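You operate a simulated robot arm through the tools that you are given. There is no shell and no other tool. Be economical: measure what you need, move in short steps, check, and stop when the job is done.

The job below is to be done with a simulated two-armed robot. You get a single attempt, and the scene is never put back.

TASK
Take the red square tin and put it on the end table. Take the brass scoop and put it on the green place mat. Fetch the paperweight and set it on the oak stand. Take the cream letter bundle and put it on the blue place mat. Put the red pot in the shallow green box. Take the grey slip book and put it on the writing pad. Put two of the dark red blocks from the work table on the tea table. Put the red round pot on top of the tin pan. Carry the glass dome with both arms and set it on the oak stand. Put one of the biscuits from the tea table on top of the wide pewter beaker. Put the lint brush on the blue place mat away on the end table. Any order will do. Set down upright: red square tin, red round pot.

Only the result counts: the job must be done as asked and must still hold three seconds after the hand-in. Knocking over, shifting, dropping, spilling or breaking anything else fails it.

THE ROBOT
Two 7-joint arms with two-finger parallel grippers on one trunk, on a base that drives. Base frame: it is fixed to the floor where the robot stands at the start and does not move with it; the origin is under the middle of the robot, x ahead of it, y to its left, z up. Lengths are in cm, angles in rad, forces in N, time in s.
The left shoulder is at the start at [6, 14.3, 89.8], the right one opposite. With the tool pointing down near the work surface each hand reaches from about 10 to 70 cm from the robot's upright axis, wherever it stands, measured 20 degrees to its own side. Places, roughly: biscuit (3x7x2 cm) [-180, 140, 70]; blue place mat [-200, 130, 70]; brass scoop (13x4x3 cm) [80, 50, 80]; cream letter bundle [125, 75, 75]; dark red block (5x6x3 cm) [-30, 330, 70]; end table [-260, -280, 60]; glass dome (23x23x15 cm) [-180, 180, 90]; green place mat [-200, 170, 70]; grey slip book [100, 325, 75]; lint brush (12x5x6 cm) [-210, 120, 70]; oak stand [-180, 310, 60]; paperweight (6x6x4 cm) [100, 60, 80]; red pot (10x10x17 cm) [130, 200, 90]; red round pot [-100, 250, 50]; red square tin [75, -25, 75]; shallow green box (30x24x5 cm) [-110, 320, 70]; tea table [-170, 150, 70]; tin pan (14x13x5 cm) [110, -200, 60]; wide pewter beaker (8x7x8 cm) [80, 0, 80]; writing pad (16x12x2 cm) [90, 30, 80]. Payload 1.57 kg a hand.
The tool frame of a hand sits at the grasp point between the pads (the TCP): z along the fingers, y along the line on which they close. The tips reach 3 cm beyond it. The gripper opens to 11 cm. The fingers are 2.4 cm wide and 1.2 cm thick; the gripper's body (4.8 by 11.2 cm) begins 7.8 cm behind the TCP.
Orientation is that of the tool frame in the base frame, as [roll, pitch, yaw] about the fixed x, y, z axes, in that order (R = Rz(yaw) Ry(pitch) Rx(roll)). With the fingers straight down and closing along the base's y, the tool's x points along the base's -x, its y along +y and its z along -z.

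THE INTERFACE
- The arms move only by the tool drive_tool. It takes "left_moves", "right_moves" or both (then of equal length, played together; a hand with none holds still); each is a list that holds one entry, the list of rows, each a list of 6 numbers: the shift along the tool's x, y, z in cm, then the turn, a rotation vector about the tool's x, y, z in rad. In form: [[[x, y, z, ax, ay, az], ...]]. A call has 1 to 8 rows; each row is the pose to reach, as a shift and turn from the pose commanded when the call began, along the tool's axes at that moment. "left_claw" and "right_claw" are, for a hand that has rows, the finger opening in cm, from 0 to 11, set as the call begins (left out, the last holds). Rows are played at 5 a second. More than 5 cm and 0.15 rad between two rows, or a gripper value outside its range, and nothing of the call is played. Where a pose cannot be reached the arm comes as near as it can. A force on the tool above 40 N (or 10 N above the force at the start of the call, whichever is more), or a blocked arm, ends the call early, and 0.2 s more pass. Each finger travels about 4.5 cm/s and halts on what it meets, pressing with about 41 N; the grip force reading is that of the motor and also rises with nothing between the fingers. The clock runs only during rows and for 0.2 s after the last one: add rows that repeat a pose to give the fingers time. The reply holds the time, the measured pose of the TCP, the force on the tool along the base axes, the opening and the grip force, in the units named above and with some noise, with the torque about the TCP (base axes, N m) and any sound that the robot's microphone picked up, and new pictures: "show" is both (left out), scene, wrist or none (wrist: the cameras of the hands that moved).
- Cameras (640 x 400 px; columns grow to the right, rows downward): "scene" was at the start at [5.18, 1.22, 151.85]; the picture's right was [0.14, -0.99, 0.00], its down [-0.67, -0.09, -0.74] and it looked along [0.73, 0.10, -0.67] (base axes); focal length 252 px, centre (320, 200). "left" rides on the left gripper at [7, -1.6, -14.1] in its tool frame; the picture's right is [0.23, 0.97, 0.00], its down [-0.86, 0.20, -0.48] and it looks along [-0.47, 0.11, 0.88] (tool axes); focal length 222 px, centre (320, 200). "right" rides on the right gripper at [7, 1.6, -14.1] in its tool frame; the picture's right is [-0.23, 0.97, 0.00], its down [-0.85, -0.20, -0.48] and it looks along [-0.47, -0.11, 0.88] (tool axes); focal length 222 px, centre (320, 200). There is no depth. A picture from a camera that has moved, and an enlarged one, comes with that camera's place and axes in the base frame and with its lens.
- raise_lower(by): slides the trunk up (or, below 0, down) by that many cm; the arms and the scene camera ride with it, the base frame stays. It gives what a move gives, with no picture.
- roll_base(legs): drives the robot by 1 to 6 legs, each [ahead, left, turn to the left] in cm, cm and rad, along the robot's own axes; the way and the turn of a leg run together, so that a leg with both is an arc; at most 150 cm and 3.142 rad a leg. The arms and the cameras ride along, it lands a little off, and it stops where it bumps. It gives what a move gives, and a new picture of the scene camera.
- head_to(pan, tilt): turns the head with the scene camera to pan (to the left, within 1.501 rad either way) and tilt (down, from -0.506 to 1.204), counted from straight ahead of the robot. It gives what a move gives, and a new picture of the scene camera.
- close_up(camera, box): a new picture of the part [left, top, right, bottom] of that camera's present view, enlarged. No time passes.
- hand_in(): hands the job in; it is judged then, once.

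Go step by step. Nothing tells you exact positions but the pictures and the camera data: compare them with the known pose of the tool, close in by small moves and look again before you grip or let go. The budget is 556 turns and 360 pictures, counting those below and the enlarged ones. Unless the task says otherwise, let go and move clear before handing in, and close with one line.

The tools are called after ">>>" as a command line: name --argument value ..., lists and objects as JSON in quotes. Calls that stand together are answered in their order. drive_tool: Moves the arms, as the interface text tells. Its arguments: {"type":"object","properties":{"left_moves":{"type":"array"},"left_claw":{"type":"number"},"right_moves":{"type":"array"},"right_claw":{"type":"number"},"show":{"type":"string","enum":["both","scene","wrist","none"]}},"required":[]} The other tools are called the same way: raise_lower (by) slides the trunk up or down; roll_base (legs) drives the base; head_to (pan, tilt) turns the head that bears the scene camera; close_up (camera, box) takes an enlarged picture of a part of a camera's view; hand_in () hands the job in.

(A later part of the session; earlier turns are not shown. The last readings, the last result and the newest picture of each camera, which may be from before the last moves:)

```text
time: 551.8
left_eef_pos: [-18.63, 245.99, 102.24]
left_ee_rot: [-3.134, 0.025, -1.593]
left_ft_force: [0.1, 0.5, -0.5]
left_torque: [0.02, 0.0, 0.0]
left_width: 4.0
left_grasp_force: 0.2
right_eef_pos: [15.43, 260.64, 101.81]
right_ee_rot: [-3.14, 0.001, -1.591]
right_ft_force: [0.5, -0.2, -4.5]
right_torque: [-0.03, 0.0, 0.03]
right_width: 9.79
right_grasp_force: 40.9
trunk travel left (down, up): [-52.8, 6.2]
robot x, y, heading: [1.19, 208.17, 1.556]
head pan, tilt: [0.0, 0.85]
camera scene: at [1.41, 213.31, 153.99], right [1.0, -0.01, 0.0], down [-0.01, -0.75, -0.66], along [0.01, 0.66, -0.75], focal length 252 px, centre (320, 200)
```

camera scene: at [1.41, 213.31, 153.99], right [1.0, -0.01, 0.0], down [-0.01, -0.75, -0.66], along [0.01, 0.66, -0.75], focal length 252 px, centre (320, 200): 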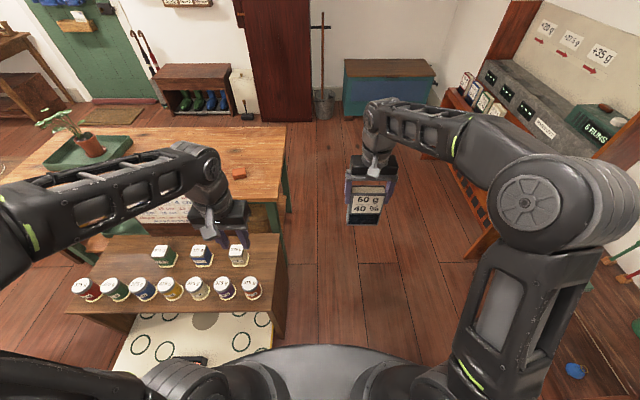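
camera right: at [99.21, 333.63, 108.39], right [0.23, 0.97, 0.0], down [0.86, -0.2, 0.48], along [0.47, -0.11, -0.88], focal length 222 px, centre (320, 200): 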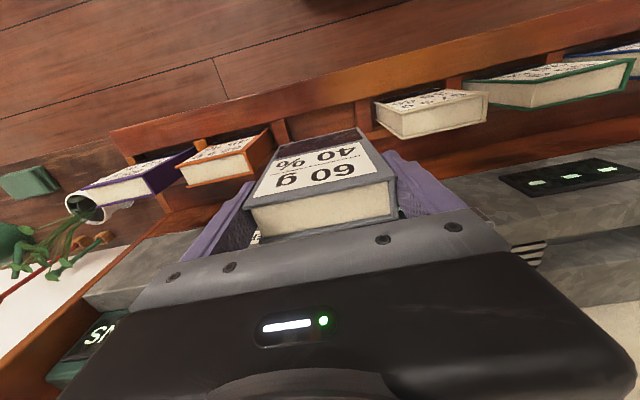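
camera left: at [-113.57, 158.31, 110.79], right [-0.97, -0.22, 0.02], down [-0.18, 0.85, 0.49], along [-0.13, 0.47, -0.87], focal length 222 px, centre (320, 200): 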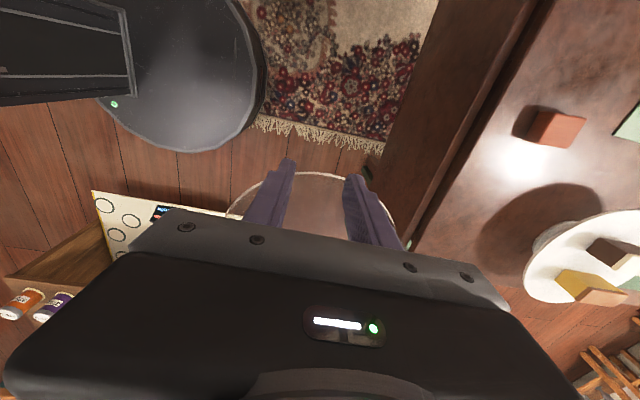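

I was stopped by the low sheet tray in front of the jar shelf; it looks unmoved. I back off and go along further out. The red round pot is the leftmost in the front row (≈(−93, 255)).

>>> roll_base --legs '[[-15, 0, 0.012], [0, 78, 0]]'

>>> close_up --camera "scene" --box '[180, 180, 480, 390]'

```text
time: 556.9
left_eef_pos: [-95.6, 230.56, 102.19]
left_ee_rot: [-3.134, 0.023, -1.571]
left_ft_force: [-0.4, 0.2, -0.1]
left_torque: [-0.01, 0.0, 0.01]
left_width: 4.02
left_grasp_force: 0.1
right_eef_pos: [-61.85, 245.6, 101.95]
right_ee_rot: [-3.136, -0.001, -1.571]
right_ft_force: [0.9, 0.7, -3.0]
right_torque: [0.0, -0.02, -0.01]
right_width: 9.77
right_grasp_force: 40.5
trunk travel left (down, up): [-52.8, 6.2]
robot x, y, heading: [-74.54, 193.13, 1.579]
head pan, tilt: [0.0, 0.85]
camera scene: at [-74.92, 198.15, 153.99], right [1.0, 0.01, 0.0], down [0.01, -0.75, -0.66], along [0.0, 0.66, -0.75], focal length 252 px, centre (320, 200)
```

scene: 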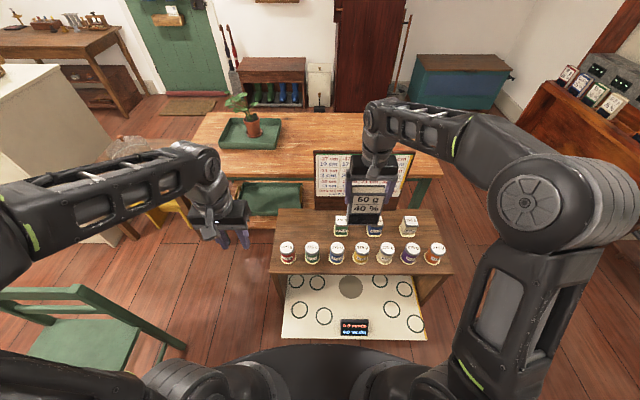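

```text
1.90 times, centred on (330, 285) of scene
camera zoom: at [-74.92, 198.15, 153.99], right [1.0, 0.01, 0.0], down [0.01, -0.75, -0.66], along [0.0, 0.66, -0.75], focal length 479 px, centre (301, 38)
```

zoom: 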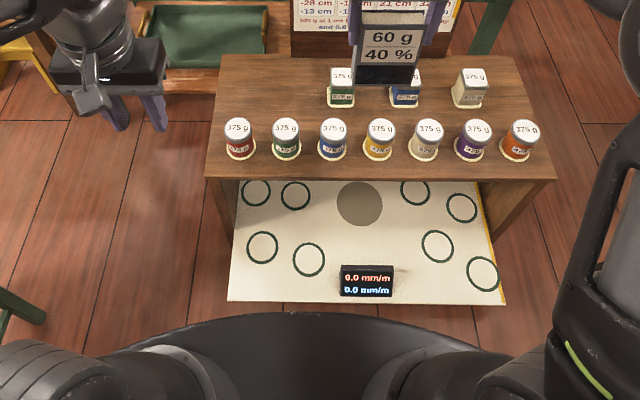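

The red pot's lid is at about (−90, 258). Bring the left hand over and down toward it.

>>> drive_tool --left_moves '[[[-4, -0.8, 2, 0, 0, 0], [-8, -1.6, 4, 0, 0, 0], [-12, -2.4, 6.5, 0, 0, 0], [-16, -3.2, 9, 0, 0, 0], [-19.8, -4, 12, 0, 0, 0], [-23.4, -4.8, 15, 0, 0, 0], [-26, -5.5, 19, 0, 0, 0], [-27, -5.8, 23.8, 0, 0, 0]]]' --left_claw 10 --show "wrist"

```text
time: 558.7
left_eef_pos: [-89.35, 258.21, 79.17]
left_ee_rot: [-3.133, 0.027, -1.573]
left_ft_force: [0.0, 0.0, -0.3]
left_torque: [-0.01, 0.0, 0.01]
left_width: 10.02
left_grasp_force: 0.2
right_eef_pos: [-61.77, 245.72, 101.87]
right_ee_rot: [-3.139, -0.002, -1.571]
right_ft_force: [0.0, 0.5, -4.0]
right_torque: [-0.05, 0.0, 0.04]
right_width: 9.78
right_grasp_force: 40.5
trunk travel left (down, up): [-52.8, 6.2]
robot x, y, heading: [-74.47, 193.47, 1.579]
head pan, tilt: [0.0, 0.85]
camera left: at [-87.86, 250.89, 93.27], right [-0.97, -0.23, -0.01], down [-0.2, 0.84, 0.5], along [-0.1, 0.49, -0.87], focal length 222 px, centre (320, 200)
```

left: 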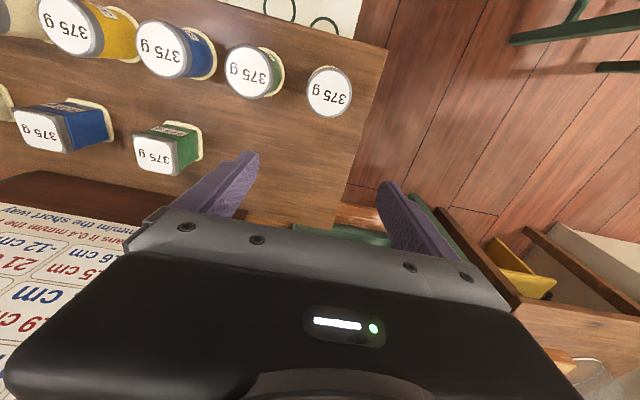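

The pot is nearer than thought: lid at about (−89, 253, 62.5). Re-centre and lower just above it.

>>> drive_tool --left_moves '[[[3, -0.2, 3, 0, 0, 0], [5, -0.3, 7, 0, 0, 0], [5, -0.3, 11, 0, 0, 0], [5, -0.3, 11, 0, 0, 0]]]' --left_claw 9 --show "wrist"

```text
time: 559.7
left_eef_pos: [-88.99, 253.18, 67.76]
left_ee_rot: [-3.135, 0.027, -1.572]
left_ft_force: [0.6, 0.4, -0.5]
left_torque: [-0.01, -0.03, -0.02]
left_width: 9.0
left_grasp_force: 0.1
right_eef_pos: [-61.94, 245.67, 101.8]
right_ee_rot: [-3.138, 0.0, -1.571]
right_ft_force: [0.2, -0.2, -3.6]
right_torque: [-0.01, 0.0, 0.03]
right_width: 9.78
right_grasp_force: 40.8
trunk travel left (down, up): [-52.8, 6.2]
robot x, y, heading: [-74.74, 193.0, 1.583]
head pan, tilt: [0.0, 0.85]
camera left: at [-87.57, 245.73, 81.86], right [-0.97, -0.23, -0.01], down [-0.2, 0.84, 0.5], along [-0.1, 0.49, -0.87], focal length 222 px, centre (320, 200)
```

left: 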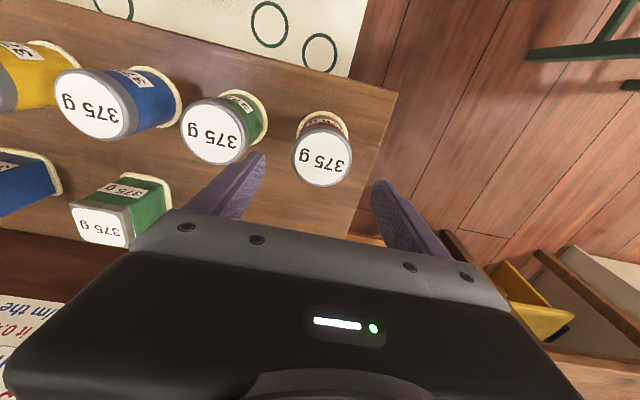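

Centred; I use a 7.6 cm opening to stay clear of the green neighbour and go down.

>>> drive_tool --left_moves '[[[0.3, 0, 0, 0, 0, 0], [0.6, 0, 0, 0, 0, 0], [0.6, 0, 3, 0, 0, 0], [0.6, 0, 6, 0, 0, 0], [0.6, 0, 8.2, 0, 0, 0], [0.6, 0, 8.2, 0, 0, 0]]]' --left_claw 7.6 --show "wrist"

```text
time: 561.1
left_eef_pos: [-89.13, 252.81, 59.9]
left_ee_rot: [-3.134, 0.026, -1.573]
left_ft_force: [0.8, -0.5, 0.1]
left_torque: [-0.03, -0.01, 0.0]
left_width: 7.57
left_grasp_force: 0.1
right_eef_pos: [-61.75, 245.56, 101.93]
right_ee_rot: [-3.138, -0.001, -1.572]
right_ft_force: [-0.2, -0.1, -4.2]
right_torque: [-0.02, -0.04, -0.04]
right_width: 9.77
right_grasp_force: 40.7
trunk travel left (down, up): [-52.8, 6.2]
robot x, y, heading: [-74.42, 193.39, 1.579]
head pan, tilt: [0.0, 0.85]
camera left: at [-87.57, 245.5, 74.04], right [-0.97, -0.23, -0.01], down [-0.2, 0.84, 0.5], along [-0.1, 0.49, -0.87], focal length 222 px, centre (320, 200)
```

left: 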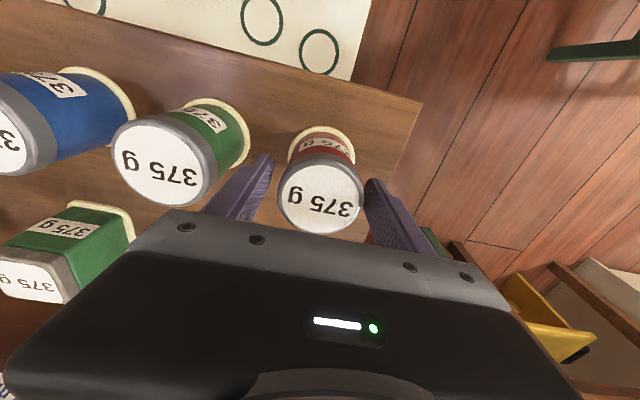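

Fingers straddle the pot cleanly. Close and lift.

>>> drive_tool --left_moves '[[[0, 0, 0, 0, 0, 0], [0, 0, 0, 0, 0, 0], [0, 0, 0, 0, 0, 0], [0, 0, 0, 0, 0, 0]]]' --left_claw 0 --show "none"

>>> drive_tool --left_moves '[[[0, 0, -1, 0, 0, 0], [0, 0, -4, 0, 0, 0], [0, 0, -8, 0, 0, 0], [0, 0, -13, 0, 0, 0], [0, 0, -18, 0, 0, 0], [0, 0, -23, 0, 0, 0], [0, 0, -28, 0, 0, 0], [2, 0, -32, 0, 0, 0]]]' --show "wrist"

```text
time: 562.1
left_eef_pos: [-89.12, 252.85, 59.99]
left_ee_rot: [-3.134, 0.024, -1.572]
left_ft_force: [-1.4, 0.5, 0.0]
left_torque: [-0.01, 0.29, -0.01]
left_width: 6.05
left_grasp_force: 41.1
right_eef_pos: [-61.84, 245.55, 101.81]
right_ee_rot: [-3.138, -0.001, -1.572]
right_ft_force: [-0.2, 0.0, -4.1]
right_torque: [0.0, 0.01, 0.02]
right_width: 9.78
right_grasp_force: 40.7
trunk travel left (down, up): [-52.8, 6.2]
robot x, y, heading: [-74.47, 192.97, 1.575]
head pan, tilt: [0.0, 0.85]
```

```text
time: 563.9
left_eef_pos: [-89.3, 249.94, 91.66]
left_ee_rot: [-3.133, 0.024, -1.573]
left_ft_force: [0.0, -1.0, -3.3]
left_torque: [0.01, -0.01, -0.01]
left_width: 6.01
left_grasp_force: 41.0
right_eef_pos: [-61.85, 245.53, 101.93]
right_ee_rot: [-3.137, 0.0, -1.572]
right_ft_force: [-0.6, -0.8, -4.6]
right_torque: [-0.03, -0.01, 0.01]
right_width: 9.76
right_grasp_force: 41.5
trunk travel left (down, up): [-52.8, 6.2]
robot x, y, heading: [-74.86, 192.83, 1.581]
head pan, tilt: [0.0, 0.85]
camera left: at [-87.76, 242.55, 105.7], right [-0.97, -0.23, -0.01], down [-0.2, 0.84, 0.5], along [-0.1, 0.49, -0.87], focal length 222 px, centre (320, 200)
```

left: 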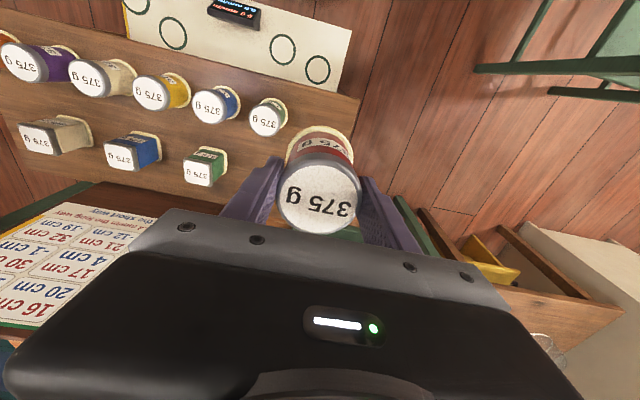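

The red round pot is held. I raise it a bit and drive to the desk front to set the book on the writing pad.

>>> drive_tool --left_moves '[[[2, 0, -4, 0, 0, 0], [4, 0, -8, 0, 0, 0]]]' --show "none"

>>> roll_base --legs '[[0, -98, 0], [0, 0, -1.58], [0, -68, 0], [3, -74, 0]]'

>>> head_to --pan 0.0 --tilt 0.9

```text
time: 564.5
left_eef_pos: [-89.14, 245.71, 99.4]
left_ee_rot: [-3.137, 0.023, -1.573]
left_ft_force: [-0.4, -0.6, -4.0]
left_torque: [0.01, -0.01, 0.0]
left_width: 6.07
left_grasp_force: 41.1
right_eef_pos: [-61.92, 245.58, 101.87]
right_ee_rot: [-3.138, 0.0, -1.572]
right_ft_force: [0.8, 0.6, -4.4]
right_torque: [-0.05, 0.01, 0.01]
right_width: 9.76
right_grasp_force: 41.1
trunk travel left (down, up): [-52.8, 6.2]
robot x, y, heading: [-74.54, 193.02, 1.578]
head pan, tilt: [0.0, 0.85]
```

```text
time: 580.6
left_eef_pos: [68.42, 62.23, 99.5]
left_ee_rot: [-3.136, 0.025, 3.031]
left_ft_force: [-0.3, 0.4, -3.5]
left_torque: [0.03, -0.02, -0.02]
left_width: 6.0
left_grasp_force: 41.1
right_eef_pos: [65.18, 35.15, 101.79]
right_ee_rot: [-3.137, -0.002, 3.03]
right_ft_force: [-0.3, -1.1, -4.7]
right_torque: [0.04, 0.03, -0.03]
right_width: 9.78
right_grasp_force: 41.4
trunk travel left (down, up): [-52.8, 6.2]
robot x, y, heading: [14.35, 53.73, -0.102]
head pan, tilt: [0.0, 0.85]
camera scene: at [19.3, 53.25, 153.98], right [-0.1, -0.99, 0.0], down [-0.75, 0.08, -0.66], along [0.66, -0.07, -0.75], focal length 252 px, centre (320, 200)
```

scene: 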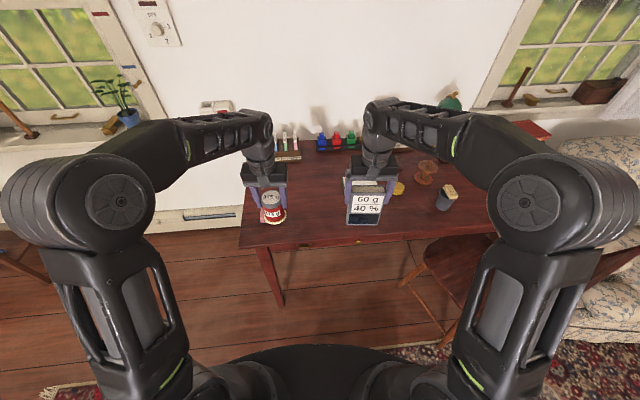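

```text
time: 581.2
left_eef_pos: [68.43, 62.33, 99.57]
left_ee_rot: [-3.134, 0.024, 3.031]
left_ft_force: [-0.1, -1.0, -3.1]
left_torque: [-0.01, 0.04, 0.0]
left_width: 6.05
left_grasp_force: 41.0
right_eef_pos: [65.19, 35.09, 101.81]
right_ee_rot: [-3.137, -0.001, 3.032]
right_ft_force: [-0.2, 0.1, -4.2]
right_torque: [0.01, 0.0, 0.01]
right_width: 9.76
right_grasp_force: 40.6
trunk travel left (down, up): [-52.8, 6.2]
robot x, y, heading: [14.58, 53.4, -0.101]
head pan, tilt: [0.0, 0.901]
camera scene: at [19.04, 53.34, 153.6], right [-0.1, -0.99, 0.0], down [-0.78, 0.08, -0.62], along [0.62, -0.06, -0.78], focal length 252 px, centre (320, 200)
```

scene: 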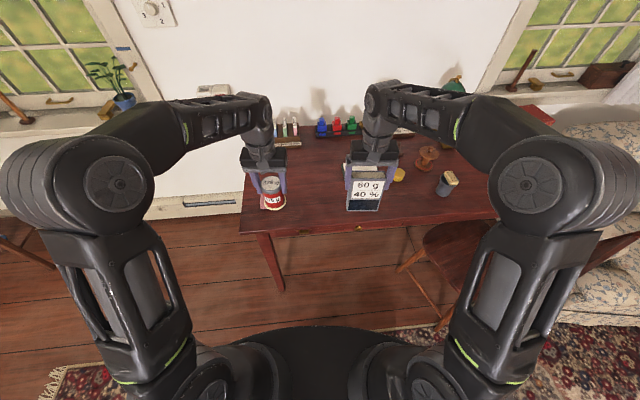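

Correct heading and step up to the desk.

>>> roll_base --legs '[[0, 0, 0.101], [13.5, -12, 0]]'

>>> close_up --camera "right" --box '[0, 0, 640, 400]'

```text
time: 583.2
left_eef_pos: [80.94, 55.28, 99.55]
left_ee_rot: [-3.137, 0.023, 3.126]
left_ft_force: [0.3, -0.5, -3.2]
left_torque: [0.05, 0.05, 0.03]
left_width: 6.02
left_grasp_force: 41.0
right_eef_pos: [80.5, 27.88, 101.56]
right_ee_rot: [-3.138, -0.001, 3.127]
right_ft_force: [0.0, 0.1, -4.7]
right_torque: [0.03, 0.04, 0.0]
right_width: 9.76
right_grasp_force: 41.3
trunk travel left (down, up): [-52.8, 6.2]
robot x, y, heading: [27.85, 41.43, -0.009]
head pan, tilt: [0.0, 0.901]
camera scene: at [32.83, 41.55, 153.59], right [-0.01, -1.0, 0.0], down [-0.78, 0.01, -0.62], along [0.62, 0.0, -0.78], focal length 252 px, centre (320, 200)
```

scene: 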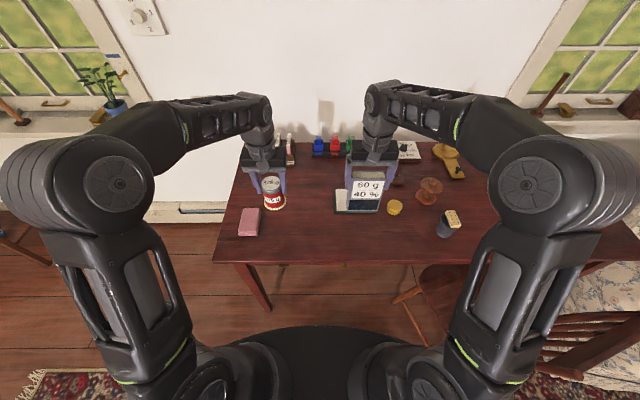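

```text
1.00 times, centred on (320, 200) of right
camera zoom: at [73.54, 29.57, 116.04], right [0.24, 0.97, 0.0], down [0.85, -0.21, 0.48], along [0.46, -0.12, -0.88], focal length 222 px, centre (320, 200)
```

zoom: 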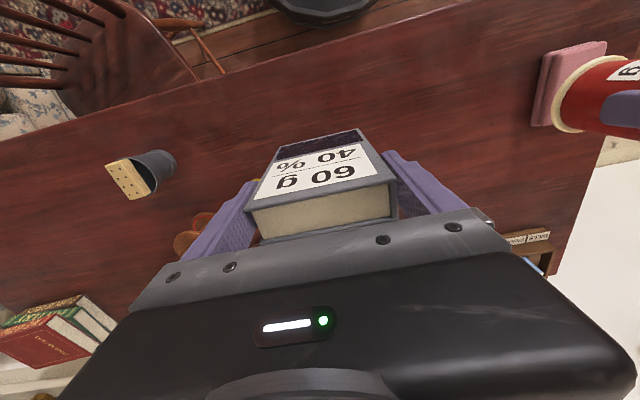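

The pad spans about x 88–100, y 20–36. I move the book over it and tilt the hand 14° so the book hangs upright.

>>> drive_tool --right_moves '[[[-3, 0, 0, 0, -0.08, 0], [-6, 0, 0, 0, -0.16, 0], [-9, 0, 0, 0, -0.24, 0], [-12, 0, 2, 0, -0.24, 0], [-12, 0, 5, 0, -0.24, 0], [-12, 0, 5, 0, -0.24, 0]]]' --show "none"

>>> close_up --camera "scene" --box '[260, 120, 440, 240]'

>>> close_up --camera "left" --box '[0, 0, 640, 400]'

```text
time: 584.6
left_eef_pos: [80.95, 55.29, 99.49]
left_ee_rot: [-3.135, 0.024, 3.125]
left_ft_force: [0.4, -0.8, -4.1]
left_torque: [0.0, 0.03, 0.01]
left_width: 6.04
left_grasp_force: 40.9
right_eef_pos: [92.58, 27.67, 96.56]
right_ee_rot: [-3.138, 0.239, 3.127]
right_ft_force: [0.2, -0.3, -4.5]
right_torque: [-0.02, 0.08, -0.02]
right_width: 9.79
right_grasp_force: 40.8
trunk travel left (down, up): [-52.8, 6.2]
robot x, y, heading: [28.11, 41.31, -0.006]
head pan, tilt: [0.0, 0.901]
```

```text
3.33 times, centred on (350, 180) of scene
camera zoom: at [32.74, 41.65, 153.59], right [-0.01, -1.0, 0.0], down [-0.78, 0.01, -0.62], along [0.62, 0.0, -0.78], focal length 838 px, centre (220, 267)
```

zoom: 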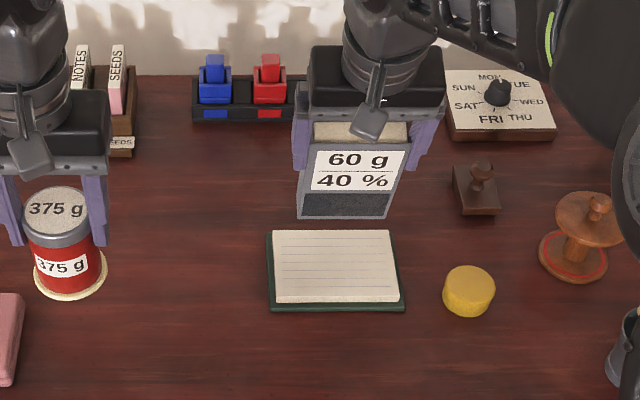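

```text
1.00 times, centred on (320, 200) of left
camera zoom: at [73.67, 53.86, 113.57], right [-0.21, 0.98, -0.01], down [0.85, 0.19, 0.5], along [0.49, 0.1, -0.87], focal length 222 px, centre (320, 200)
```

zoom: 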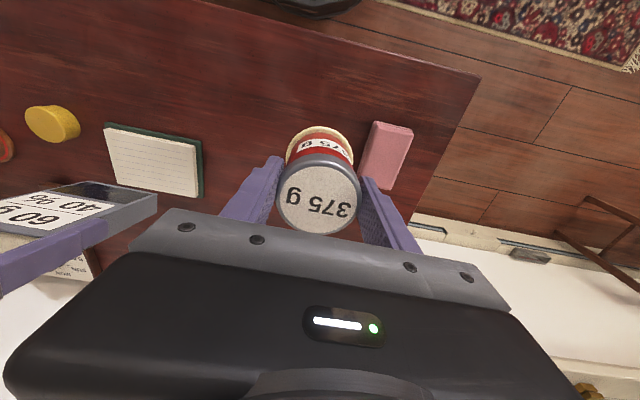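

The book hangs upright right over the pad; its bottom is about 10 cm above it. Lower it.

>>> drive_tool --right_moves '[[[0.95, 0, 3.9, 0, 0, 0], [1.7, 0, 7, 0, 0, 0], [2.0, 0, 8.2, 0, 0, 0], [2.1, 0, 8.7, 0, 0, 0], [2.1, 0, 8.7, 0, 0, 0]]]' --show "none"

>>> close_up --camera "scene" --box '[290, 150, 420, 240]'

>>> close_up --camera "left" --box '[0, 90, 220, 260]'

```text
time: 585.4
left_eef_pos: [80.86, 55.32, 99.56]
left_ee_rot: [-3.137, 0.024, 3.127]
left_ft_force: [-0.1, -0.9, -3.9]
left_torque: [-0.01, 0.05, -0.01]
left_width: 6.0
left_grasp_force: 40.8
right_eef_pos: [92.75, 27.72, 89.82]
right_ee_rot: [-3.14, 0.257, 3.126]
right_ft_force: [-11.5, -2.2, 25.7]
right_torque: [-0.1, 0.86, -0.01]
right_width: 9.77
right_grasp_force: 40.7
trunk travel left (down, up): [-52.8, 6.2]
robot x, y, heading: [28.15, 41.64, -0.004]
head pan, tilt: [0.0, 0.901]
stopped in row 3 (right hand): the force on the tool passed its limit (the readings are from after the stop); the commanded pose is now the measured one
```

```text
4.44 times, centred on (355, 195) of scene
camera zoom: at [32.48, 41.68, 153.65], right [-0.01, -1.0, 0.0], down [-0.78, 0.01, -0.62], along [0.62, -0.01, -0.78], focal length 1118 px, centre (164, 222)
```

zoom: 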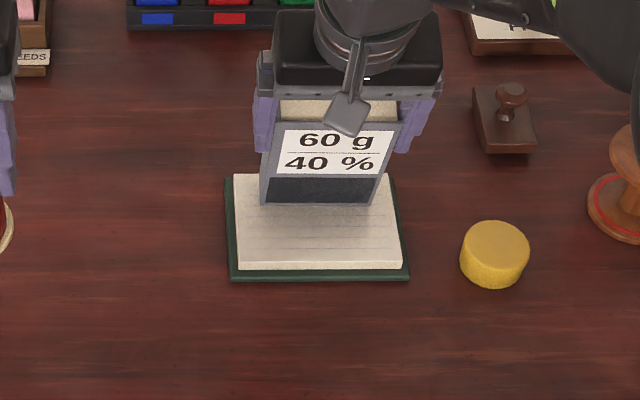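

```text
2.35 times, centred on (110, 175) of left
camera zoom: at [73.48, 53.84, 113.63], right [-0.21, 0.98, -0.01], down [0.85, 0.19, 0.5], along [0.49, 0.1, -0.87], focal length 523 px, centre (814, 259)
```

zoom: 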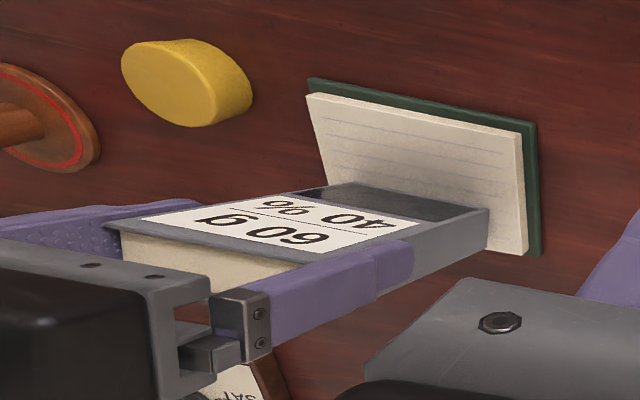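

The back edge touched first: the book is now over-tilted by about 12°. I raise it 2 cm, undo most of the tilt and check.

>>> drive_tool --right_moves '[[[-0.5, 0, -2, 0, 0, 0], [-0.9, 0, -3.3, 0, 0.08, 0], [-0.9, 0, -3.3, 0, 0.16, 0], [-0.9, 0, -3.3, 0, 0.23, 0], [-0.9, 0, -3.3, 0, 0.23, 0]]]' --show "none"

>>> close_up --camera "scene" --box '[290, 150, 420, 240]'

>>> close_up --camera "left" --box '[0, 90, 220, 260]'

```text
time: 586.6
left_eef_pos: [80.95, 55.22, 99.52]
left_ee_rot: [-3.133, 0.024, 3.126]
left_ft_force: [-0.5, 0.3, -3.3]
left_torque: [0.01, 0.02, 0.0]
left_width: 6.03
left_grasp_force: 40.9
right_eef_pos: [92.68, 27.74, 92.77]
right_ee_rot: [-3.139, 0.02, 3.127]
right_ft_force: [-0.7, -0.5, -4.0]
right_torque: [-0.01, 0.04, -0.01]
right_width: 9.77
right_grasp_force: 40.8
trunk travel left (down, up): [-52.8, 6.2]
robot x, y, heading: [27.82, 41.76, -0.008]
head pan, tilt: [0.0, 0.901]
```

```text
4.44 times, centred on (355, 195) of scene
camera zoom: at [32.69, 41.63, 153.6], right [-0.01, -1.0, 0.0], down [-0.78, 0.01, -0.62], along [0.62, 0.0, -0.78], focal length 1118 px, centre (164, 222)
```

zoom: 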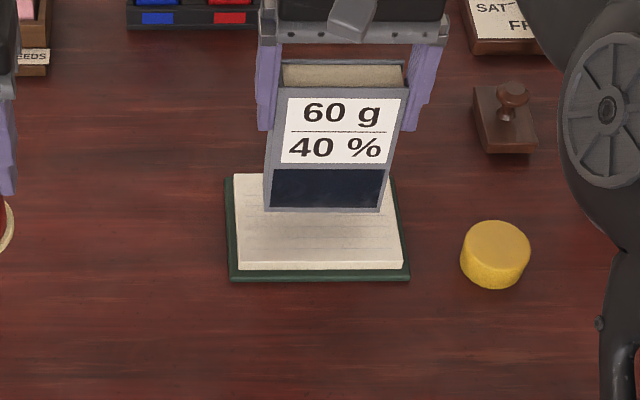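

```text
2.35 times, centred on (110, 175) of left
camera zoom: at [73.64, 53.81, 113.58], right [-0.21, 0.98, -0.01], down [0.85, 0.19, 0.5], along [0.49, 0.1, -0.87], focal length 523 px, centre (814, 259)
```

zoom: 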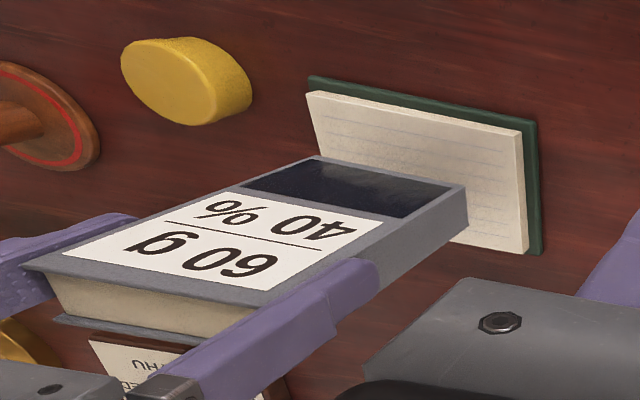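

Now it is within a few degrees of upright. I tilt a trace forward, shift 1.5 cm ahead and lower until it seats.

>>> drive_tool --right_moves '[[[-1, 0, 2, 0, -0.05, 0], [-1.5, 0, 4, 0, -0.05, 0], [-1.5, 0, 4.6, 0, -0.05, 0], [-1.5, 0, 5, 0, -0.05, 0], [-1.5, 0, 5.4, 0, -0.05, 0], [-1.5, 0, 5.8, 0, -0.05, 0]]]' --show "none"

>>> close_up --camera "left" --box '[0, 90, 220, 260]'

```text
time: 587.2
left_eef_pos: [80.74, 55.19, 99.55]
left_ee_rot: [-3.136, 0.025, 3.126]
left_ft_force: [-0.3, -0.6, -4.2]
left_torque: [0.01, 0.02, -0.01]
left_width: 6.02
left_grasp_force: 41.2
right_eef_pos: [94.55, 27.96, 90.03]
right_ee_rot: [3.141, 0.083, 3.127]
right_ft_force: [-10.0, -0.3, 18.7]
right_torque: [-0.38, 1.49, -0.06]
right_width: 9.79
right_grasp_force: 41.0
trunk travel left (down, up): [-52.8, 6.2]
robot x, y, heading: [28.16, 41.84, -0.009]
head pan, tilt: [0.0, 0.901]
stopped in row 3 (right hand): the force on the tool passed its limit (the readings are from after the stop); the commanded pose is now the measured one
```

```text
2.35 times, centred on (110, 175) of left
camera zoom: at [73.51, 53.82, 113.6], right [-0.21, 0.98, -0.01], down [0.85, 0.19, 0.5], along [0.49, 0.1, -0.87], focal length 523 px, centre (814, 259)
```

zoom: 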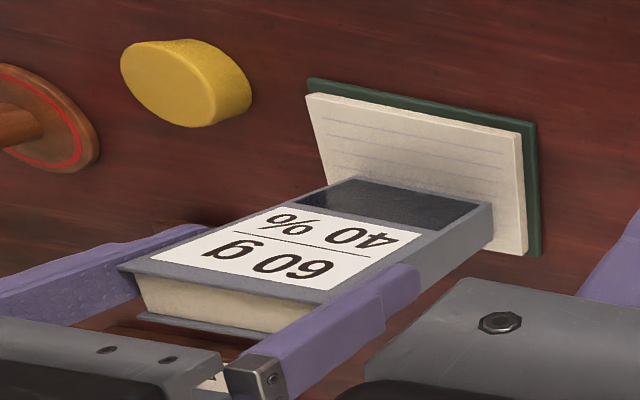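

Front edge touches first now; add a slight forward tilt and press gently.

>>> drive_tool --right_moves '[[[0, 0, -0.4, 0, -0.03, 0], [0, 0, -0.4, 0, -0.06, 0], [0, 0, -0.1, 0, -0.06, 0], [0, 0, 0.1, 0, -0.06, 0]]]' --show "none"

```text
time: 588.2
left_eef_pos: [80.71, 55.26, 99.7]
left_ee_rot: [-3.135, 0.028, 3.126]
left_ft_force: [0.1, 0.2, -3.2]
left_torque: [0.02, 0.04, 0.03]
left_width: 6.01
left_grasp_force: 41.6
right_eef_pos: [94.53, 27.82, 89.94]
right_ee_rot: [3.141, 0.148, 3.125]
right_ft_force: [-10.4, -2.8, 21.6]
right_torque: [-0.16, 1.27, 0.03]
right_width: 9.78
right_grasp_force: 40.5
trunk travel left (down, up): [-52.8, 6.2]
robot x, y, heading: [28.32, 41.59, -0.006]
head pan, tilt: [0.0, 0.901]
```

Check how the book stands.

>>> close_up --camera "left" --box '[60, 120, 200, 230]'

>>> close_up --camera "scene" --box '[310, 150, 410, 220]'

```text
3.64 times, centred on (130, 175) of left
camera zoom: at [73.38, 53.81, 113.71], right [-0.21, 0.98, -0.01], down [0.85, 0.19, 0.5], along [0.49, 0.1, -0.87], focal length 808 px, centre (1011, 291)
```

zoom: 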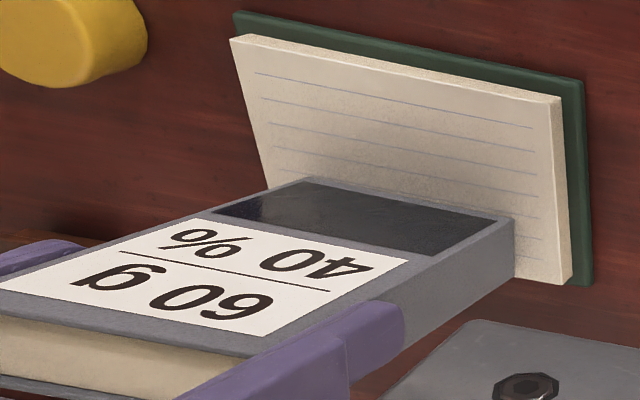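

```text
5.71 times, centred on (360, 185) of scene
camera zoom: at [32.32, 41.66, 153.64], right [-0.01, -1.0, 0.0], down [-0.78, 0.01, -0.62], along [0.62, -0.01, -0.78], focal length 1437 px, centre (91, 286)
```

zoom: 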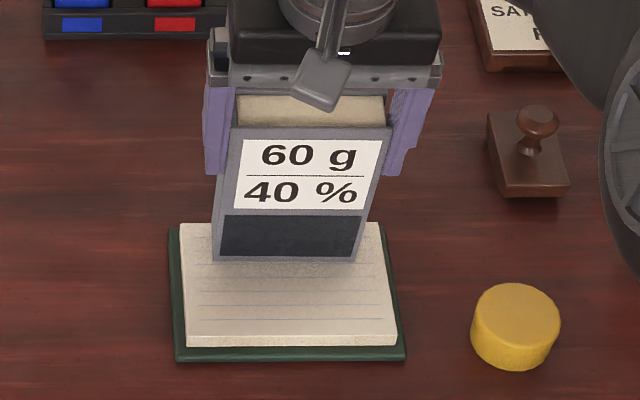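

It stands vertical but a bit far back on the pad. I lift slightly, draw it 1.5 cm toward me and set it down again.

>>> drive_tool --right_moves '[[[-0.12, 0, -0.9, 0, 0, 0], [0.7, 0, -1.0, 0, 0, 0], [1.4, 0, -1.1, 0, 0, 0], [1.45, 0, -0.7, 0, 0, 0], [1.5, 0, -0.4, 0, 0, 0], [1.5, 0, -0.2, 0, 0, 0]]]' --show "none"

>>> close_up --camera "scene" --box '[310, 150, 410, 220]'

```text
time: 589.6
left_eef_pos: [80.69, 55.26, 99.59]
left_ee_rot: [-3.135, 0.025, 3.126]
left_ft_force: [0.1, -0.2, -3.8]
left_torque: [0.02, 0.0, 0.02]
left_width: 6.01
left_grasp_force: 41.7
right_eef_pos: [93.24, 27.96, 89.86]
right_ee_rot: [3.141, 0.15, 3.124]
right_ft_force: [-4.8, -1.0, 16.0]
right_torque: [-0.47, 0.48, -0.02]
right_width: 9.77
right_grasp_force: 41.2
trunk travel left (down, up): [-52.8, 6.2]
robot x, y, heading: [28.2, 41.58, -0.01]
head pan, tilt: [0.0, 0.901]
```

```text
5.71 times, centred on (360, 185) of scene
camera zoom: at [32.45, 41.67, 153.64], right [-0.01, -1.0, 0.0], down [-0.78, 0.01, -0.62], along [0.62, -0.01, -0.78], focal length 1437 px, centre (91, 286)
```

zoom: 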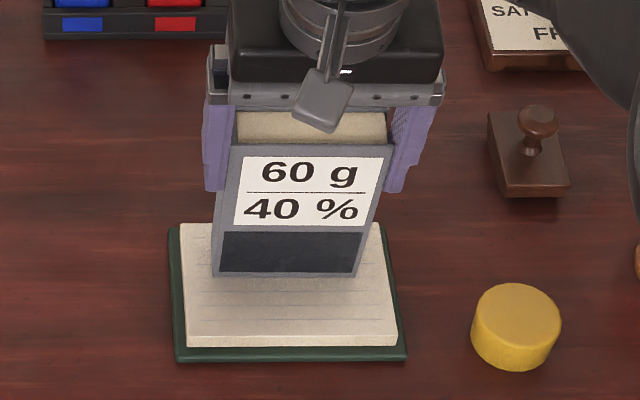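

Close to upright and central. Open fully and see whether it stands.

>>> drive_tool --right_moves '[[[-0.02, 0, -0.15, 0, 0, 0], [-0.02, 0, -0.15, 0, 0, 0], [-0.02, 0, -0.15, 0, 0, 0]]]' --right_claw 11 --show "none"

>>> close_up --camera "scene" --box '[310, 150, 410, 220]'

>>> close_up --camera "right" --box '[180, 80, 460, 250]'

```text
time: 590.5
left_eef_pos: [80.93, 55.17, 99.41]
left_ee_rot: [-3.135, 0.025, 3.126]
left_ft_force: [0.2, 1.1, -4.5]
left_torque: [0.01, 0.03, 0.01]
left_width: 6.03
left_grasp_force: 41.1
right_eef_pos: [93.28, 27.93, 89.81]
right_ee_rot: [3.141, 0.144, 3.126]
right_ft_force: [-0.7, 0.7, 0.9]
right_torque: [0.0, -0.02, 0.03]
right_width: 10.98
right_grasp_force: 0.1
trunk travel left (down, up): [-52.8, 6.2]
robot x, y, heading: [28.07, 41.65, -0.013]
head pan, tilt: [0.0, 0.901]
```

```text
5.71 times, centred on (360, 185) of scene
camera zoom: at [32.66, 41.64, 153.6], right [-0.01, -1.0, 0.0], down [-0.78, 0.01, -0.62], along [0.62, -0.01, -0.78], focal length 1437 px, centre (91, 286)
```

zoom: 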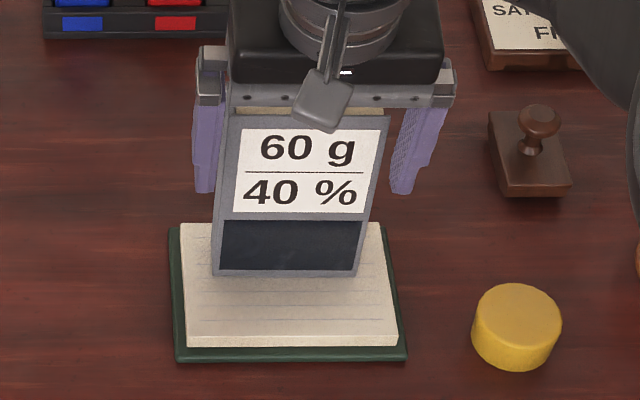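

```text
2.29 times, centred on (320, 165) of right
camera zoom: at [84.27, 29.59, 102.91], right [0.24, 0.97, 0.03], down [0.77, -0.21, 0.6], along [0.59, -0.12, -0.8], focal length 508 px, centre (320, 280)
```

zoom: 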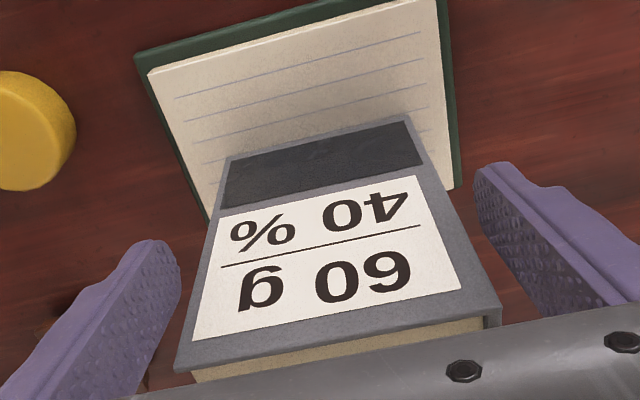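

The book seems to have leaned back a little on release. Wait a moment and compare.

>>> drive_tool --right_moves '[[[0, 0, 0, 0, 0, 0], [0, 0, 0, 0, 0, 0], [0, 0, 0, 0, 0, 0], [0, 0, 0, 0, 0, 0], [0, 0, 0, 0, 0, 0]]]' --show "none"

>>> close_up --camera "left" --box '[40, 110, 200, 240]'

>>> close_up --camera "scene" --box '[310, 150, 410, 220]'

```text
time: 591.6
left_eef_pos: [80.91, 55.26, 99.42]
left_ee_rot: [-3.133, 0.023, 3.125]
left_ft_force: [-0.4, -0.6, -4.3]
left_torque: [0.0, 0.03, 0.0]
left_width: 6.04
left_grasp_force: 40.7
right_eef_pos: [93.22, 27.91, 89.83]
right_ee_rot: [3.141, 0.144, 3.125]
right_ft_force: [0.1, 0.4, 0.6]
right_torque: [-0.01, -0.02, 0.0]
right_width: 11.0
right_grasp_force: 0.0
trunk travel left (down, up): [-52.8, 6.2]
robot x, y, heading: [28.33, 41.4, -0.007]
head pan, tilt: [0.0, 0.901]
```

```text
3.08 times, centred on (120, 175) of left
camera zoom: at [73.64, 53.81, 113.57], right [-0.21, 0.98, -0.01], down [0.85, 0.19, 0.5], along [0.49, 0.1, -0.87], focal length 684 px, centre (935, 277)
```

zoom: 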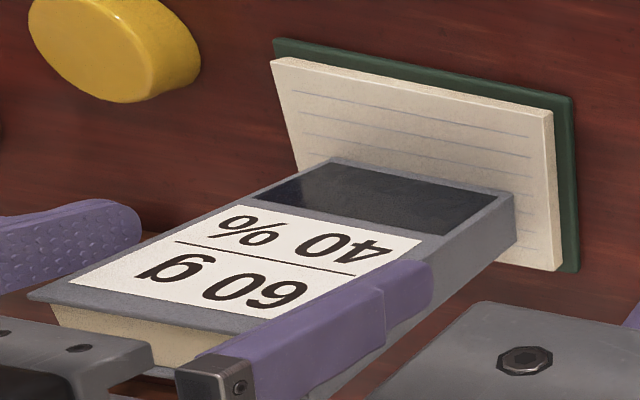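

```text
5.71 times, centred on (360, 185) of scene
camera zoom: at [32.68, 41.64, 153.6], right [-0.01, -1.0, 0.0], down [-0.78, 0.01, -0.62], along [0.62, -0.01, -0.78], focal length 1437 px, centre (91, 286)
```

zoom: 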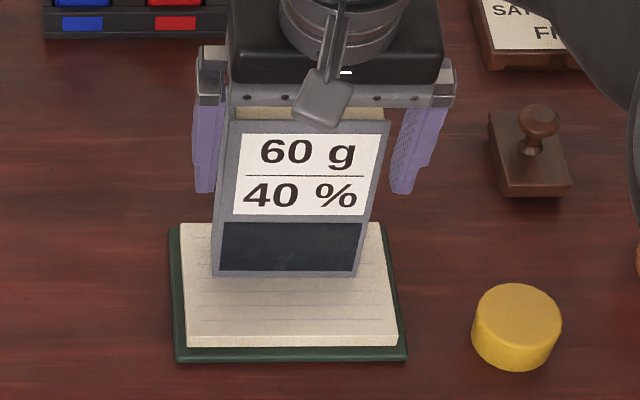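

It rocked once and now stands still, upright on the pad. Withdraw the hand straight up.

>>> drive_tool --right_moves '[[[-0.14, 0, -1, 0, 0, 0], [-0.43, 0, -3, 0, 0, 0], [-0.72, 0, -5, 0, 0, 0], [-1.1, 0, -8, 0, 0, 0], [-1.5, 0, -11, 0, 0, 0]]]' --show "none"

>>> close_up --camera "scene" --box '[290, 130, 430, 230]'

```text
time: 592.9
left_eef_pos: [80.99, 55.18, 99.48]
left_ee_rot: [-3.135, 0.025, 3.126]
left_ft_force: [0.9, -0.3, -3.6]
left_torque: [-0.03, -0.01, 0.01]
left_width: 6.03
left_grasp_force: 40.9
right_eef_pos: [93.01, 27.95, 100.72]
right_ee_rot: [3.141, 0.146, 3.126]
right_ft_force: [0.6, 0.7, -0.4]
right_torque: [0.01, -0.03, 0.01]
right_width: 11.0
right_grasp_force: 0.1
trunk travel left (down, up): [-52.8, 6.2]
robot x, y, heading: [28.41, 41.53, -0.007]
head pan, tilt: [0.0, 0.901]
```

```text
4.00 times, centred on (360, 180) of scene
camera zoom: at [32.66, 41.65, 153.59], right [-0.01, -1.0, 0.0], down [-0.78, 0.01, -0.62], along [0.62, -0.01, -0.78], focal length 1006 px, centre (160, 280)
```

zoom: 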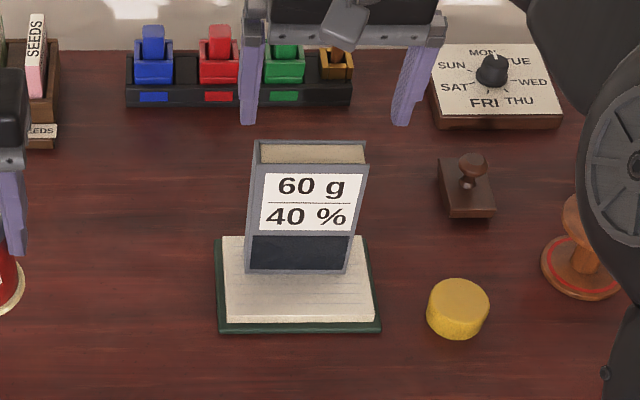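

The book stands on the writing pad. Last task: the red round pot to the tin pan in the south-east. I raise, back out and look south.

>>> raise_lower --by 6

>>> roll_base --legs '[[-16, -2, 0], [-10, -30, 0], [-3, -50, 0], [0, 0, -1.56]]'

>>> head_to --pan 0.35 --tilt 0.5

```text
time: 593.9
left_eef_pos: [80.98, 55.22, 105.53]
left_ee_rot: [-3.133, 0.025, 3.125]
left_ft_force: [0.3, -0.7, -4.0]
left_torque: [0.0, 0.04, 0.01]
left_width: 6.01
left_grasp_force: 41.0
right_eef_pos: [93.14, 27.96, 106.78]
right_ee_rot: [-3.141, 0.146, 3.125]
right_ft_force: [0.2, -0.1, -0.5]
right_torque: [-0.02, 0.02, -0.01]
right_width: 11.01
right_grasp_force: 0.0
trunk travel left (down, up): [-58.8, 0.2]
robot x, y, heading: [28.28, 41.59, -0.008]
head pan, tilt: [0.0, 0.901]
```

```text
time: 603.4
left_eef_pos: [11.21, -92.86, 105.54]
left_ee_rot: [-3.135, 0.025, 1.535]
left_ft_force: [0.5, 0.1, -3.7]
left_torque: [0.03, 0.01, -0.02]
left_width: 6.05
left_grasp_force: 41.8
right_eef_pos: [-16.44, -104.47, 106.64]
right_ee_rot: [3.141, 0.144, 1.535]
right_ft_force: [0.3, 1.0, 0.5]
right_torque: [-0.02, 0.01, 0.02]
right_width: 11.01
right_grasp_force: 0.1
trunk travel left (down, up): [-58.8, 0.2]
robot x, y, heading: [-1.46, -39.85, -1.6]
head pan, tilt: [0.0, 0.901]
camera scene: at [-1.78, -44.31, 159.6], right [-1.0, 0.03, 0.0], down [0.02, 0.78, -0.62], along [-0.02, -0.62, -0.78], focal length 252 px, centre (320, 200)
```

scene: 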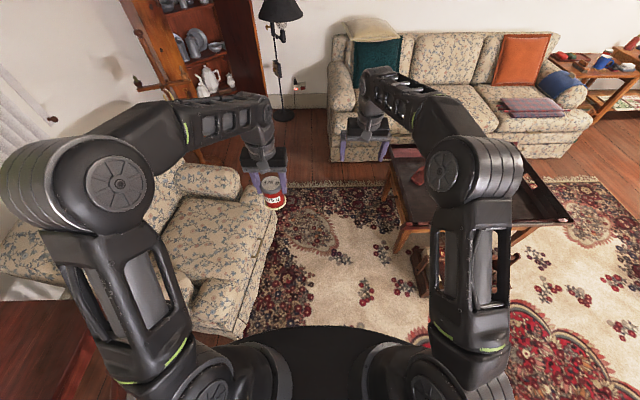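

```text
time: 604.2
left_eef_pos: [11.06, -92.79, 105.51]
left_ee_rot: [-3.134, 0.024, 1.536]
left_ft_force: [-0.6, 0.4, -3.5]
left_torque: [-0.02, -0.02, 0.0]
left_width: 6.02
left_grasp_force: 41.1
right_eef_pos: [-16.39, -104.36, 106.71]
right_ee_rot: [-3.141, 0.146, 1.535]
right_ft_force: [0.2, -0.1, 0.2]
right_torque: [-0.04, -0.01, 0.02]
right_width: 11.01
right_grasp_force: 0.0
trunk travel left (down, up): [-58.8, 0.2]
robot x, y, heading: [-1.69, -39.46, -1.597]
head pan, tilt: [0.351, 0.499]
camera scene: at [1.32, -45.39, 162.98], right [-0.95, -0.32, 0.0], down [-0.15, 0.45, -0.88], along [0.28, -0.83, -0.48], focal length 252 px, centre (320, 200)
```

scene: 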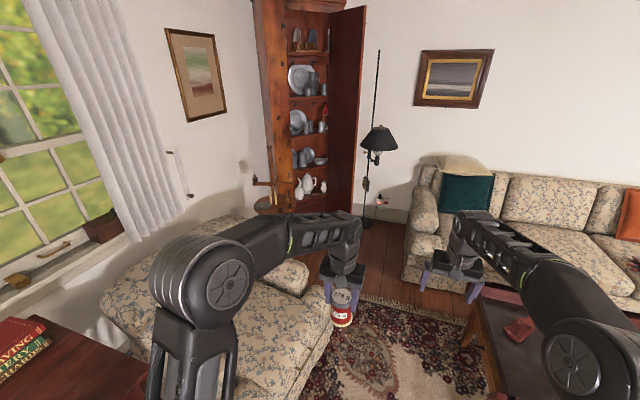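

I enlarge the corner behind the armchair to find the tin pan.

>>> close_up --camera "scene" --box '[230, 60, 400, 240]'

```text
2.22 times, centred on (315, 150) of scene
camera zoom: at [1.32, -45.39, 162.98], right [-0.95, -0.32, 0.0], down [-0.15, 0.45, -0.88], along [0.28, -0.83, -0.48], focal length 559 px, centre (331, 311)
```

zoom: 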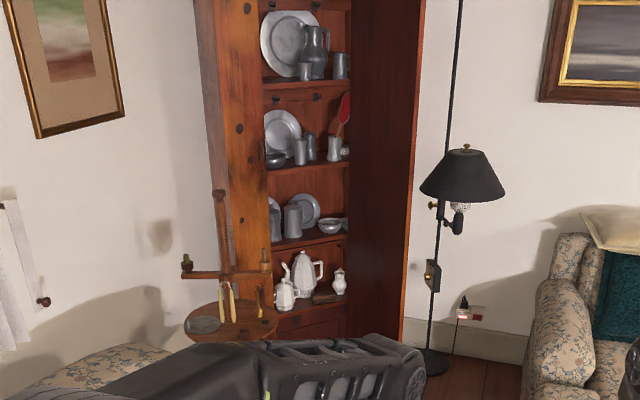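

The tin pan is the grey dish on the small round stand at about (103, −199), behind the armchair. The passage between armchair and coffee table looks tight, so I move closer and measure.

>>> roll_base --legs '[[35, -10, 0.027]]'

>>> head_to --pan 0.0 --tilt 1.05

```text
time: 606.6
left_eef_pos: [1.06, -127.36, 105.46]
left_ee_rot: [-3.137, 0.023, 1.552]
left_ft_force: [-0.3, 0.3, -4.0]
left_torque: [0.05, 0.01, -0.02]
left_width: 6.04
left_grasp_force: 41.2
right_eef_pos: [-26.26, -139.33, 106.59]
right_ee_rot: [3.141, 0.145, 1.55]
right_ft_force: [-0.4, 0.1, -0.2]
right_torque: [0.0, -0.01, -0.01]
right_width: 10.99
right_grasp_force: 0.0
trunk travel left (down, up): [-58.8, 0.2]
robot x, y, heading: [-12.26, -74.48, -1.585]
head pan, tilt: [0.351, 0.499]
camera scene: at [-9.33, -80.2, 162.98], right [-0.94, -0.33, 0.0], down [-0.16, 0.45, -0.88], along [0.29, -0.83, -0.48], focal length 252 px, centre (320, 200)
```

scene: 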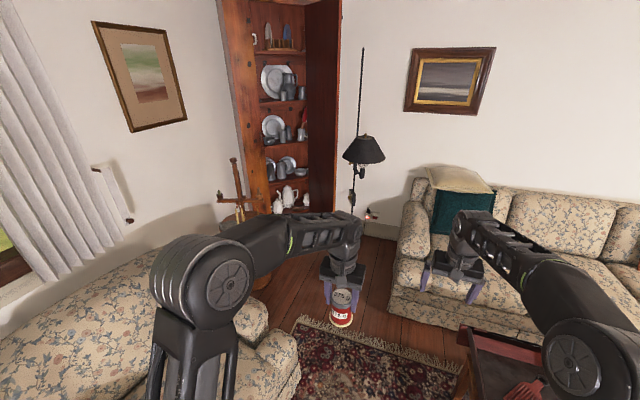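

```text
time: 607.5
left_eef_pos: [1.19, -127.39, 105.55]
left_ee_rot: [-3.134, 0.025, 1.552]
left_ft_force: [-0.1, -0.4, -3.3]
left_torque: [0.04, 0.02, -0.03]
left_width: 6.03
left_grasp_force: 41.2
right_eef_pos: [-26.21, -139.36, 106.76]
right_ee_rot: [3.141, 0.143, 1.548]
right_ft_force: [0.0, -0.7, 0.6]
right_torque: [-0.01, 0.0, -0.01]
right_width: 10.99
right_grasp_force: 0.0
trunk travel left (down, up): [-58.8, 0.2]
robot x, y, heading: [-12.37, -74.62, -1.587]
head pan, tilt: [0.0, 1.051]
camera scene: at [-12.4, -78.16, 158.54], right [-1.0, 0.01, 0.0], down [0.01, 0.87, -0.5], along [-0.01, -0.5, -0.87], focal length 252 px, centre (320, 200)
```

scene: 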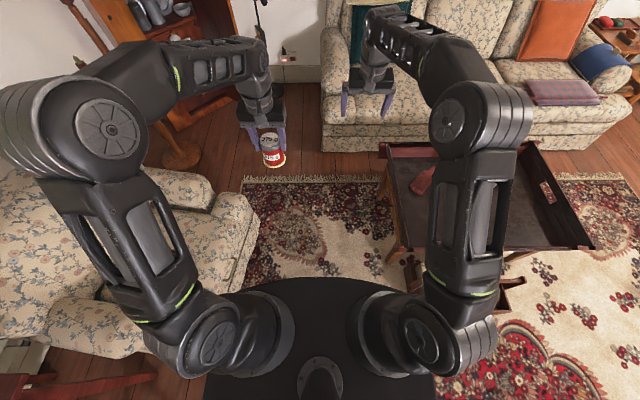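

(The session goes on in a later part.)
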